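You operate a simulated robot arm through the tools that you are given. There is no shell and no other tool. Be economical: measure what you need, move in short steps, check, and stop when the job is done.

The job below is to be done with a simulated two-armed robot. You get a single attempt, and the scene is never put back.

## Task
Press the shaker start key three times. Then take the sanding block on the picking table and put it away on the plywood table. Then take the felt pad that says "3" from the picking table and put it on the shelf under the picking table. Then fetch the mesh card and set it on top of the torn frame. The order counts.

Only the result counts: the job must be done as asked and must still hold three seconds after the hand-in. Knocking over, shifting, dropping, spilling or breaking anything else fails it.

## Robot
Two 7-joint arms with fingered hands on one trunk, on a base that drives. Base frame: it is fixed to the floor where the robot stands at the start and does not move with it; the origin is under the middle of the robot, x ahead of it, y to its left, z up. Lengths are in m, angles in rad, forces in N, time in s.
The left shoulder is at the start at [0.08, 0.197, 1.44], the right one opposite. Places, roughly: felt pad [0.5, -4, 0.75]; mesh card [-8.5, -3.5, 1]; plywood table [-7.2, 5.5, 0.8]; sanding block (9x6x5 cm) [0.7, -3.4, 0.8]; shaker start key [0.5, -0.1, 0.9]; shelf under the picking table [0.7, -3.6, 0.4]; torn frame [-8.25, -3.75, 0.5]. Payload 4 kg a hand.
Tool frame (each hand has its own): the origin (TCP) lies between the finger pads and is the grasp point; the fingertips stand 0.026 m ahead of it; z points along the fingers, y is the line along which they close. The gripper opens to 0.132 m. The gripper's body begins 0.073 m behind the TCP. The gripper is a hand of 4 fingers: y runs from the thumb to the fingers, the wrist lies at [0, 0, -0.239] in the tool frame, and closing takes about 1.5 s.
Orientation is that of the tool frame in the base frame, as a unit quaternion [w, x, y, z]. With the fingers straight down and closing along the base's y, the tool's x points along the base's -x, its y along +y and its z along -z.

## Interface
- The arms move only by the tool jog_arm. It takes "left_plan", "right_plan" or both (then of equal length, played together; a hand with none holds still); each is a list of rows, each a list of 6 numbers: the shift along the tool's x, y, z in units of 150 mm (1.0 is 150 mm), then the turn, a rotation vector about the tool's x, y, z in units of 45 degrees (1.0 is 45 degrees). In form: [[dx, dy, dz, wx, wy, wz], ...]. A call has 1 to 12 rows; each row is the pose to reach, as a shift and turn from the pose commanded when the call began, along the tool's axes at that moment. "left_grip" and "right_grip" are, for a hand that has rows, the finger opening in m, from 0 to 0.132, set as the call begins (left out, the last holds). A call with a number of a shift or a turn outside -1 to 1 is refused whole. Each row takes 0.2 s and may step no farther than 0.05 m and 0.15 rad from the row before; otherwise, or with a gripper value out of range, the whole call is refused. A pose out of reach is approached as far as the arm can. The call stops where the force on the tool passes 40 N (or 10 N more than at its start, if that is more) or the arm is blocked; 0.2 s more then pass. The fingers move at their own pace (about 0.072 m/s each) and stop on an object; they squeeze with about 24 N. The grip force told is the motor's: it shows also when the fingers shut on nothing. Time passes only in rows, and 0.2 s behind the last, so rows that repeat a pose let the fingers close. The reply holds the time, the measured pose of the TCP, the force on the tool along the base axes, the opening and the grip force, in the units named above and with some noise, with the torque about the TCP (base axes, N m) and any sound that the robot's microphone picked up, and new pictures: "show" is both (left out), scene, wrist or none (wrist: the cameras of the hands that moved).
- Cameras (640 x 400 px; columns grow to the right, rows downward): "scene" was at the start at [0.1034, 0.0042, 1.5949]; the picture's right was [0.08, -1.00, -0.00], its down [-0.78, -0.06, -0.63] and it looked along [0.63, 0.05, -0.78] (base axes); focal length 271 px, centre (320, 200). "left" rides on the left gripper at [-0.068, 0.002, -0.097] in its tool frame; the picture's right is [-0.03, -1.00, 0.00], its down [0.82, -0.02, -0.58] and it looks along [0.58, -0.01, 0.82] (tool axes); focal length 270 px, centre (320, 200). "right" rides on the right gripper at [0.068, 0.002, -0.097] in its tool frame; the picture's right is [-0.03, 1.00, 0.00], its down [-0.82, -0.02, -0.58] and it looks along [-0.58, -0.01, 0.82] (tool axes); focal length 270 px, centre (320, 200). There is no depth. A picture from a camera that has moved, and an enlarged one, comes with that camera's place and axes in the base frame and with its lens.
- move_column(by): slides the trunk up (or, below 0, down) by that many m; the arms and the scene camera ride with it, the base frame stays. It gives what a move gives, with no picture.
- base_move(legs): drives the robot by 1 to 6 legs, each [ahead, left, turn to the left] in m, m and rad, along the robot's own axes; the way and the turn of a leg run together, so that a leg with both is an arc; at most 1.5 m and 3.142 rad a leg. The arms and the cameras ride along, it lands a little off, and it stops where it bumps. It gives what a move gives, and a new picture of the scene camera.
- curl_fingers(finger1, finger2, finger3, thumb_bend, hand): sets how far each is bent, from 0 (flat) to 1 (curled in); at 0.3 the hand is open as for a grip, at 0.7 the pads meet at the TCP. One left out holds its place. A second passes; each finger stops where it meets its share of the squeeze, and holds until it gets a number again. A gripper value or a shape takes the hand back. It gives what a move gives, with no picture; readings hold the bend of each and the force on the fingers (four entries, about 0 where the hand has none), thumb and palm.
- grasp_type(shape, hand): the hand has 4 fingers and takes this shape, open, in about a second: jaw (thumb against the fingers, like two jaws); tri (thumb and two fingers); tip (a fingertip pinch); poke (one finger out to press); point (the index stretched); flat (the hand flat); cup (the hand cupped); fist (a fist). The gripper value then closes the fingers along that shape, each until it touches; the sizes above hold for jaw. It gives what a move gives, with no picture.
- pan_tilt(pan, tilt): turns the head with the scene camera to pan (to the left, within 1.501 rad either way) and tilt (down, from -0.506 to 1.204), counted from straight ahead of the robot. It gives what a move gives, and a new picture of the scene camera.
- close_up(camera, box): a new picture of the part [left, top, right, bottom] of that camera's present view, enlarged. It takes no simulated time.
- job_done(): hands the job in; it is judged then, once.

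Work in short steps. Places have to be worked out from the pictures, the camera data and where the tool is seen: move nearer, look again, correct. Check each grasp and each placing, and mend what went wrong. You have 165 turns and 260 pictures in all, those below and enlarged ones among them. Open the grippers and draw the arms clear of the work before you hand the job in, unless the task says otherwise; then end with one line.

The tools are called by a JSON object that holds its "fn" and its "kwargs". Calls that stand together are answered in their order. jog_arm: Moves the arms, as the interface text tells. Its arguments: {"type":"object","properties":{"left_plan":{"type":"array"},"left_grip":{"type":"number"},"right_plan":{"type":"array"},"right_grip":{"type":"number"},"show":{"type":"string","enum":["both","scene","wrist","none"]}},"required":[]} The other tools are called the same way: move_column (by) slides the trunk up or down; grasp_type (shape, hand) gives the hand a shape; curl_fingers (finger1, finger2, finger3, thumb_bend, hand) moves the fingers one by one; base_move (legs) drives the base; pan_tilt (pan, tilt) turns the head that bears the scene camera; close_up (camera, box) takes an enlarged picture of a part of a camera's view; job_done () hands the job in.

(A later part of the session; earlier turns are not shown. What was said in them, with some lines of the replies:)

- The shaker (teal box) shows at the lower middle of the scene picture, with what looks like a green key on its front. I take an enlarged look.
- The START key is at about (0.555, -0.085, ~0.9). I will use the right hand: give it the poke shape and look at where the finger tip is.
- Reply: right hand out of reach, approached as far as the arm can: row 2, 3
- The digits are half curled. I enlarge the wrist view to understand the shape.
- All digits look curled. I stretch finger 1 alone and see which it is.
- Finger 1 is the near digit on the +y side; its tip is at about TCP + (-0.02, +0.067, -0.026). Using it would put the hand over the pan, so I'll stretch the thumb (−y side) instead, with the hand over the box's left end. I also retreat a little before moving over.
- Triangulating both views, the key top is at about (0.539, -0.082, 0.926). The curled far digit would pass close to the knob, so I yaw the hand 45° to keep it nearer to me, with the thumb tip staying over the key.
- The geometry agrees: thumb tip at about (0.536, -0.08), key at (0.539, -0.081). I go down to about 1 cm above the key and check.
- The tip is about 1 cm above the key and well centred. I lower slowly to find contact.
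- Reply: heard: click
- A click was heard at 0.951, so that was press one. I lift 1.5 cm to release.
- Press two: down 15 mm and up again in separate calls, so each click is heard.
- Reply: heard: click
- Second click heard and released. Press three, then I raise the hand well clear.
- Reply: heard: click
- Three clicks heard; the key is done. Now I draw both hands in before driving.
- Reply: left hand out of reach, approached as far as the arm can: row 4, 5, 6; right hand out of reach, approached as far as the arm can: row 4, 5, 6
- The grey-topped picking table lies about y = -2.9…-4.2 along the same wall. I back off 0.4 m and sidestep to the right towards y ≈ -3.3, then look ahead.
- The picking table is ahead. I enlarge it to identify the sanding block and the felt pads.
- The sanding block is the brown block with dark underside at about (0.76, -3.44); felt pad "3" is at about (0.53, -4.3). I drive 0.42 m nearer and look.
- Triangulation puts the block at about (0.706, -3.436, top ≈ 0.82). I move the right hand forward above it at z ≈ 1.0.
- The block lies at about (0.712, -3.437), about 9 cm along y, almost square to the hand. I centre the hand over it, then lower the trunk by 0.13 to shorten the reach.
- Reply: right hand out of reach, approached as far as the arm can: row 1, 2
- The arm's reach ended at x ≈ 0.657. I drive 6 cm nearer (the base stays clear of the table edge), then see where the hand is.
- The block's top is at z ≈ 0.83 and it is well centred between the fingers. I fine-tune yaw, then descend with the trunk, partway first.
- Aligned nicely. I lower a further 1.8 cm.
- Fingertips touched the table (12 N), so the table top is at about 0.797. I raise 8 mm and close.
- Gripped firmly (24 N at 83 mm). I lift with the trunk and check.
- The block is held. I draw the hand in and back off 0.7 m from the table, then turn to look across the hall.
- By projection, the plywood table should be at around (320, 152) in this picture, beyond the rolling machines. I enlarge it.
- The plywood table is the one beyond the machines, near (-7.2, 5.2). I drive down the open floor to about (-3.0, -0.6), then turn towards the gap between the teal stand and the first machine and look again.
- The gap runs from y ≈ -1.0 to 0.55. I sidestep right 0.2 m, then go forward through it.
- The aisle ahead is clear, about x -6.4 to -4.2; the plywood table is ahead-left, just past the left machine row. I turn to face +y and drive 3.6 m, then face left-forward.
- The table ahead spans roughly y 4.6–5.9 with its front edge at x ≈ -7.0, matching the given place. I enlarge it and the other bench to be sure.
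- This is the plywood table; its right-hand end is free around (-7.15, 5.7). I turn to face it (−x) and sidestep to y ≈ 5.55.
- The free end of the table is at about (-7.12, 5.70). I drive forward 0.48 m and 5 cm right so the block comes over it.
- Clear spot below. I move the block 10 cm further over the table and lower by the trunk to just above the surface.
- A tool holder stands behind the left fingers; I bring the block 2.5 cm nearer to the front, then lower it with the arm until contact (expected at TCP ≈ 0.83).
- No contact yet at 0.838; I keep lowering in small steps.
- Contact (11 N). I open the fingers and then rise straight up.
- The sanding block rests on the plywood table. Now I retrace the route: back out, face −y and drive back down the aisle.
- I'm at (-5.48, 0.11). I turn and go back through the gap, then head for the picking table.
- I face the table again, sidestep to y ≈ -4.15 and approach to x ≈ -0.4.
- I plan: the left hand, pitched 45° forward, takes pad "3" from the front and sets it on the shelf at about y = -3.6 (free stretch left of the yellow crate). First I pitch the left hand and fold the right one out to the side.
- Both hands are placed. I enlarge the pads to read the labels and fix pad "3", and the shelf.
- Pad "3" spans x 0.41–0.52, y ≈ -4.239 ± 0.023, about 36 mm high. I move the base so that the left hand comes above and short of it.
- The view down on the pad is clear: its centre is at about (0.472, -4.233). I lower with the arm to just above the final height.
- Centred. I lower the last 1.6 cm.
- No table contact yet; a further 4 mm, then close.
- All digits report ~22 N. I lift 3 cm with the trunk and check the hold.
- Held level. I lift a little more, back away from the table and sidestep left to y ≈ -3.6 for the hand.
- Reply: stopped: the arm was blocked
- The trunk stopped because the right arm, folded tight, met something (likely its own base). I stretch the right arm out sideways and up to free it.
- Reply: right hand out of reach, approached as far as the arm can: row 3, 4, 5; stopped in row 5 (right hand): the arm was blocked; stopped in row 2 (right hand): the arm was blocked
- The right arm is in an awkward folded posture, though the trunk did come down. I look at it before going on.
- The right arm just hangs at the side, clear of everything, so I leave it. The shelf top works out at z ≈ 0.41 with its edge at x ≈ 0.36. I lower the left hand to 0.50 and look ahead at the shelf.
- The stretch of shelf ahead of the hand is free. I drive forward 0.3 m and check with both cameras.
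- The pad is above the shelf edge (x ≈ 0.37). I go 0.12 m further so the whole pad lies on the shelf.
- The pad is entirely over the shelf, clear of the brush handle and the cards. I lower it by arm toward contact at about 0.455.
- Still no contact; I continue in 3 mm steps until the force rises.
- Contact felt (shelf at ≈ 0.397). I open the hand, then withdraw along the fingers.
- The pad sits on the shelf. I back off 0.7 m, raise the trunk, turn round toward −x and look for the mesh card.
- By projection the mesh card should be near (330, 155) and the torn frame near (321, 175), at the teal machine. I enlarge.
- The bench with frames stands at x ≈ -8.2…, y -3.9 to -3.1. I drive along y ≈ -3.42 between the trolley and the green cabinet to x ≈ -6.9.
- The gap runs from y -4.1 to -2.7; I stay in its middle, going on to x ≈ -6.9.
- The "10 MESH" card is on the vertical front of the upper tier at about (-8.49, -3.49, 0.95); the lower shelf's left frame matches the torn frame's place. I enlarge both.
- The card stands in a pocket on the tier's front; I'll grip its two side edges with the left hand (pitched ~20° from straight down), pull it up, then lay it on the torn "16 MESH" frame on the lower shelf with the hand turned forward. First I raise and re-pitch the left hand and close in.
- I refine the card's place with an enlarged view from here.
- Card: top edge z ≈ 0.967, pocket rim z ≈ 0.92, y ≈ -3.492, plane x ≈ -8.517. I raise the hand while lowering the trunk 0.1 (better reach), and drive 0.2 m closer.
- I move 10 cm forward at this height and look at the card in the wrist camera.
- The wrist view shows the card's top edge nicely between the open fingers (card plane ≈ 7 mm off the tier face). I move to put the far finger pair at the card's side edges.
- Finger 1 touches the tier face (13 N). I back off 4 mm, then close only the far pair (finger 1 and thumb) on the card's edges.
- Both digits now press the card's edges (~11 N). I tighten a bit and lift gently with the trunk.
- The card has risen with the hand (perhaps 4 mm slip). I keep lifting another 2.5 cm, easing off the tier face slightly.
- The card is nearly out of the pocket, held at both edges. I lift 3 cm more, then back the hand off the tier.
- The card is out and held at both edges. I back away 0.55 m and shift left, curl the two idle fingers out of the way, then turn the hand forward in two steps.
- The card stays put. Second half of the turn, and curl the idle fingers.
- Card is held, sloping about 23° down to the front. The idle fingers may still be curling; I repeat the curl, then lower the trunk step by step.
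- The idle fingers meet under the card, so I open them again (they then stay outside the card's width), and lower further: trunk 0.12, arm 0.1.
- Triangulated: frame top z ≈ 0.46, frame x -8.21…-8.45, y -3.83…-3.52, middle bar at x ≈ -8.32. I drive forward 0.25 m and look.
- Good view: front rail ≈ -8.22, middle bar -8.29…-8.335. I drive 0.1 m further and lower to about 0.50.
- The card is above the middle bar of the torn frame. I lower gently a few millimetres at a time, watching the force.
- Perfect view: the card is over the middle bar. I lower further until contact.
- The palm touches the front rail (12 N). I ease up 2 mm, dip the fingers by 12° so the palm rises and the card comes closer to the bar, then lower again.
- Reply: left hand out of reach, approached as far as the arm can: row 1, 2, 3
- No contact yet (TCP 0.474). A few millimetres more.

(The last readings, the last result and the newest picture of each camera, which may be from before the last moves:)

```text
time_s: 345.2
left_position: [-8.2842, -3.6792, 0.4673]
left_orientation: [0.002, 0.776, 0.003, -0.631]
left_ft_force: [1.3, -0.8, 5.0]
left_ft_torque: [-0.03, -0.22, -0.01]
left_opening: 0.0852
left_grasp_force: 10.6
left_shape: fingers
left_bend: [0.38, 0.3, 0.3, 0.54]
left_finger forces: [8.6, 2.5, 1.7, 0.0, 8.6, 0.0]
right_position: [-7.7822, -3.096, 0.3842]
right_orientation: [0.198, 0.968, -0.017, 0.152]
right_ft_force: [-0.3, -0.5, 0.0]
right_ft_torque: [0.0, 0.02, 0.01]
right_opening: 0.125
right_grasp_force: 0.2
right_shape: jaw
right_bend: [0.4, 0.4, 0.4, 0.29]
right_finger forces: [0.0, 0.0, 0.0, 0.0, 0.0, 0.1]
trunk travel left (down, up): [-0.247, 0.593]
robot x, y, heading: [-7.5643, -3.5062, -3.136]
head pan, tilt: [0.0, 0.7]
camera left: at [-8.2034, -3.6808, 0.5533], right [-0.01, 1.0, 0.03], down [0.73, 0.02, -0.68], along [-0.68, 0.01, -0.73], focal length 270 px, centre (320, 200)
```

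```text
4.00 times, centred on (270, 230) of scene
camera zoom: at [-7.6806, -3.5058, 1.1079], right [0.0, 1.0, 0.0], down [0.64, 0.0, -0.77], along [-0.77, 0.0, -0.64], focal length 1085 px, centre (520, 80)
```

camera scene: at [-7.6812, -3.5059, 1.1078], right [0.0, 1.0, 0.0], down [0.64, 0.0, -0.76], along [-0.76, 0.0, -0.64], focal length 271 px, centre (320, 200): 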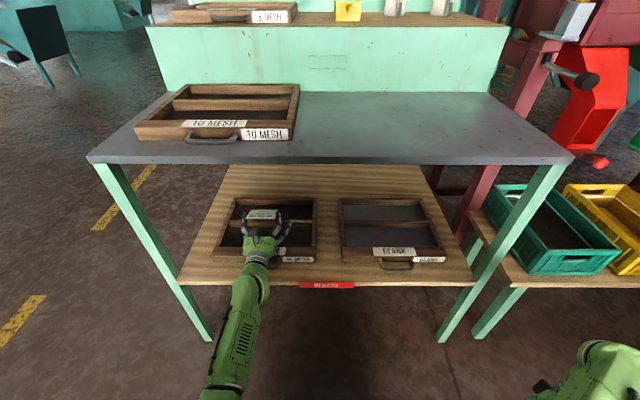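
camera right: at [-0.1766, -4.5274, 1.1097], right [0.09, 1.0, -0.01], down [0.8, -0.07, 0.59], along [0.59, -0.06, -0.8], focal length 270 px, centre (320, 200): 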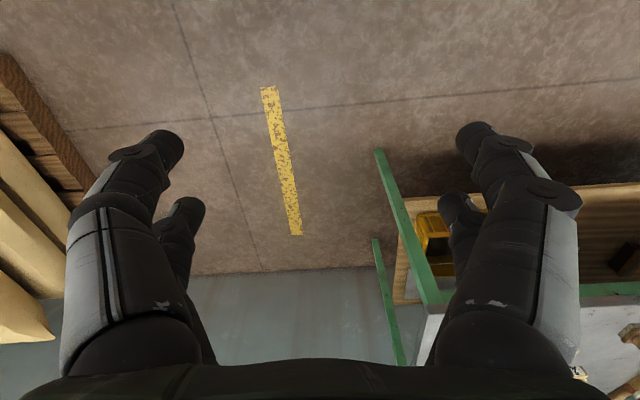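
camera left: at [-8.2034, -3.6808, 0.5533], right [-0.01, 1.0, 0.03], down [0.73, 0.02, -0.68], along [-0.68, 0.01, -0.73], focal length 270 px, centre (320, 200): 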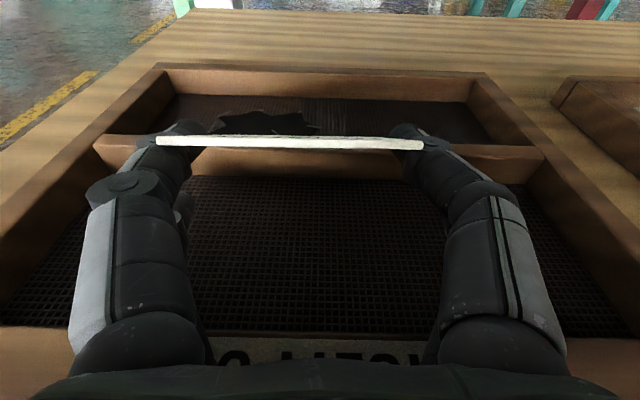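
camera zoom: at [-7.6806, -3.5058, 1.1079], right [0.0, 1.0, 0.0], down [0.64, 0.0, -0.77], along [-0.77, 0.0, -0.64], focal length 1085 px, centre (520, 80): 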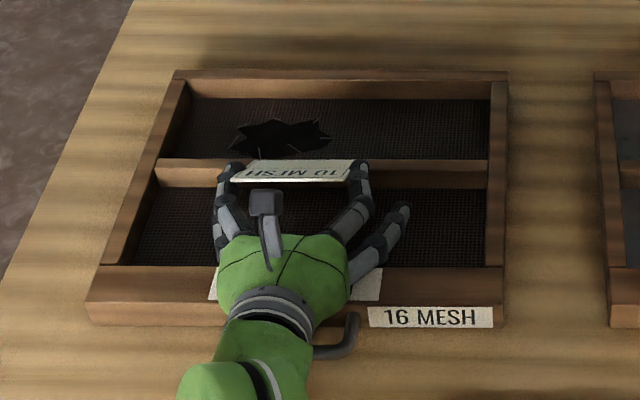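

The fingertips now rest lightly at the middle bar and the card is just above it. I release the card by opening finger 1 and thumb.

{"fn": "curl_fingers", "kwargs": {"hand": "left", "finger1": 0.25, "thumb_bend": 0.25}}

{"fn": "close_up", "kwargs": {"camera": "left", "box": [0, 0, 640, 400]}}

{"fn": "close_up", "kwargs": {"camera": "scene", "box": [190, 180, 350, 280]}}

```text
time_s: 346.2
left_position: [-8.2839, -3.6797, 0.4675]
left_orientation: [0.002, 0.776, 0.002, -0.631]
left_ft_force: [-0.9, -0.2, 7.4]
left_ft_torque: [-0.05, -0.36, -0.03]
left_opening: 0.1432
left_grasp_force: 3.5
left_shape: fingers
left_bend: [0.25, 0.3, 0.3, 0.25]
left_finger forces: [0.0, 4.0, 3.2, 0.1, 0.1, 0.1]
right_position: [-7.7815, -3.0959, 0.3835]
right_orientation: [0.198, 0.968, -0.017, 0.151]
right_ft_force: [-0.1, 0.5, -0.3]
right_ft_torque: [-0.01, -0.03, 0.0]
right_opening: 0.1249
right_grasp_force: 0.1
right_shape: jaw
right_bend: [0.4, 0.4, 0.4, 0.29]
right_finger forces: [0.1, 0.0, 0.1, 0.0, 0.0, 0.0]
trunk travel left (down, up): [-0.247, 0.593]
robot x, y, heading: [-7.5636, -3.5043, -3.14]
head pan, tilt: [0.0, 0.7]
```

```text
1.00 times, centred on (320, 200) of left (not enlarged: the box is as wide or as high as the picture)
camera zoom: at [-8.2033, -3.6807, 0.553], right [-0.01, 1.0, 0.02], down [0.73, 0.02, -0.68], along [-0.68, 0.01, -0.73], focal length 270 px, centre (320, 200)
```

zoom: 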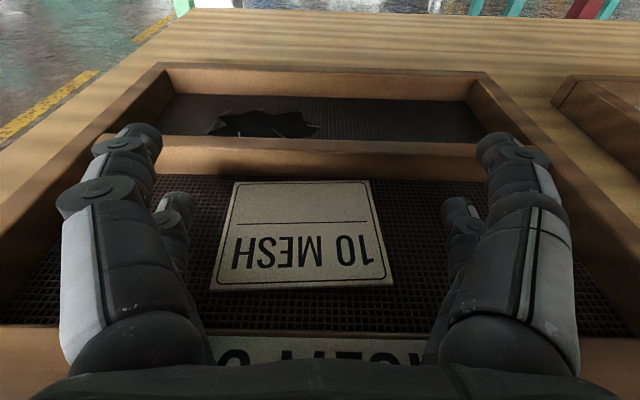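

```text
4.00 times, centred on (270, 230) of scene
camera zoom: at [-7.6803, -3.5057, 1.1079], right [0.0, 1.0, 0.0], down [0.64, 0.0, -0.77], along [-0.77, 0.0, -0.64], focal length 1085 px, centre (520, 80)
```

zoom: 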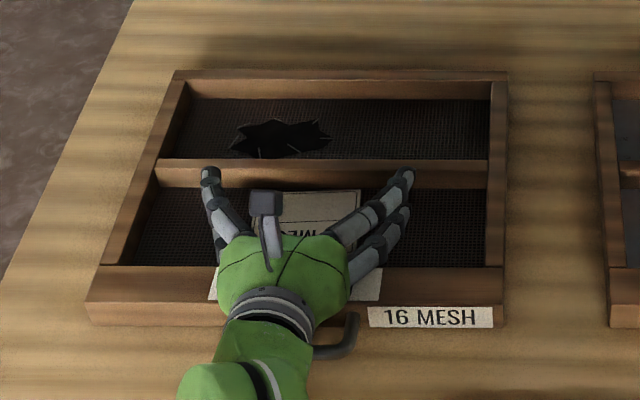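

The card dropped flat onto the torn frame's front panel. I raise the hand 4 cm straight up and then drive back.

{"fn": "jog_arm", "kwargs": {"left_plan": [[-0.06, 0, -0.013, 0, 0, 0], [-0.13, 0, -0.028, 0, 0, 0], [-0.2, 0, -0.042, 0, 0, 0], [-0.27, 0, -0.056, 0, 0, 0]], "show": "wrist"}}

{"fn": "base_move", "kwargs": {"legs": [[-0.5, 0, 0]]}}

{"fn": "close_up", "kwargs": {"camera": "scene", "box": [200, 110, 360, 210]}}

```text
time_s: 347.2
left_position: [-8.2826, -3.6805, 0.5061]
left_orientation: [0.002, 0.778, 0.003, -0.629]
left_ft_force: [-0.2, 0.2, -0.2]
left_ft_torque: [-0.01, -0.02, -0.01]
left_opening: 0.1428
left_grasp_force: 0.0
left_shape: fingers
left_bend: [0.25, 0.3, 0.3, 0.25]
left_finger forces: [0.1, 0.1, 0.1, 0.0, 0.1, 0.0]
right_position: [-7.7813, -3.0965, 0.385]
right_orientation: [0.198, 0.968, -0.018, 0.152]
right_ft_force: [1.2, 0.1, -0.7]
right_ft_torque: [0.0, 0.03, 0.0]
right_opening: 0.1249
right_grasp_force: 0.1
right_shape: jaw
right_bend: [0.4, 0.4, 0.4, 0.29]
right_finger forces: [0.1, 0.1, 0.0, 0.0, 0.0, 0.0]
trunk travel left (down, up): [-0.247, 0.593]
robot x, y, heading: [-7.5596, -3.5048, -3.139]
head pan, tilt: [0.0, 0.7]
camera left: at [-8.2031, -3.681, 0.5925], right [-0.01, 1.0, 0.02], down [0.74, 0.03, -0.68], along [-0.68, 0.01, -0.74], focal length 270 px, centre (320, 200)
```

left: 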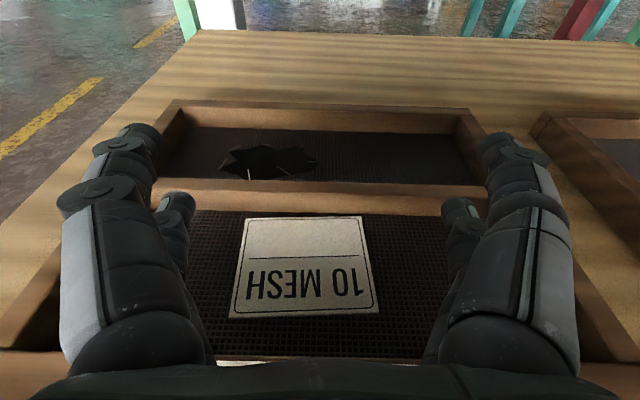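

```text
time_s: 350.1
left_position: [-7.7822, -3.6784, 0.5066]
left_orientation: [0.004, 0.777, 0.005, -0.63]
left_ft_force: [-0.1, -0.6, -0.1]
left_ft_torque: [-0.01, -0.01, -0.01]
left_opening: 0.1431
left_grasp_force: 0.1
left_shape: fingers
left_bend: [0.25, 0.3, 0.3, 0.25]
left_finger forces: [0.1, 0.0, 0.0, 0.0, 0.0, 0.0]
right_position: [-7.2839, -3.0933, 0.384]
right_orientation: [0.199, 0.968, -0.016, 0.152]
right_ft_force: [-0.7, -0.1, -0.1]
right_ft_torque: [-0.04, 0.0, -0.03]
right_opening: 0.1252
right_grasp_force: 0.1
right_shape: jaw
right_bend: [0.4, 0.4, 0.4, 0.29]
right_finger forces: [0.0, 0.1, 0.0, 0.0, 0.0, 0.0]
trunk travel left (down, up): [-0.247, 0.593]
robot x, y, heading: [-7.0613, -3.4986, -3.129]
head pan, tilt: [0.0, 0.7]
camera scene: at [-7.1809, -3.5029, 1.1078], right [-0.01, 1.0, 0.0], down [0.64, 0.01, -0.77], along [-0.77, -0.01, -0.64], focal length 271 px, centre (320, 200)
```

scene: 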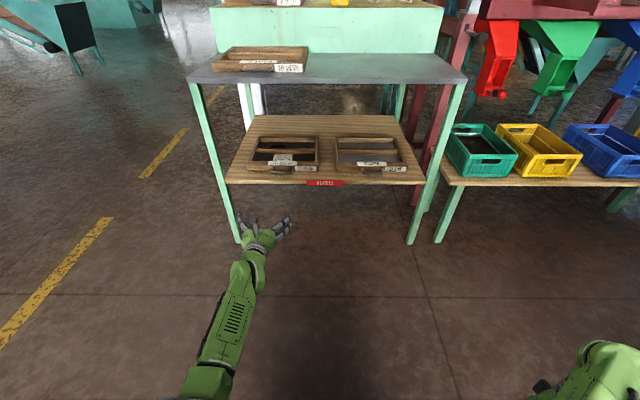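

```text
4.00 times, centred on (280, 160) of scene
camera zoom: at [-7.1809, -3.5029, 1.1078], right [-0.01, 1.0, 0.0], down [0.64, 0.01, -0.77], along [-0.77, -0.01, -0.64], focal length 1085 px, centre (480, 360)
```

zoom: 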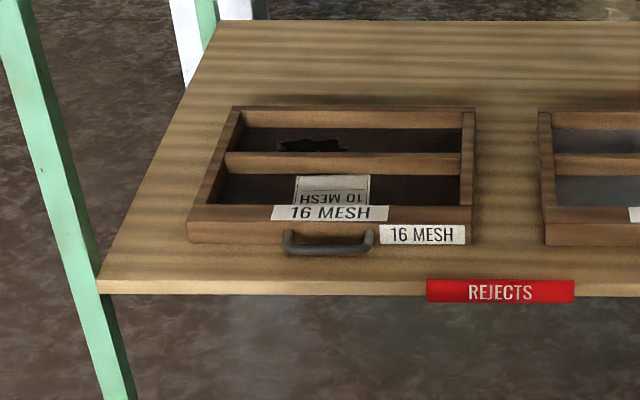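

The card lies flat on the torn "16 MESH" frame, both hands are open and clear, and everything else stands where it was. I hand the job in.

{"fn": "job_done", "kwargs": {}}

```text
The job is handed in.
```

I did all four steps in order and handed the job in: three start-key presses (a click each time), the sanding block on the plywood table, felt pad "3" on the shelf under the picking table, and the "10 MESH" card on the torn frame, where it lies inside on the mesh after a short drop.
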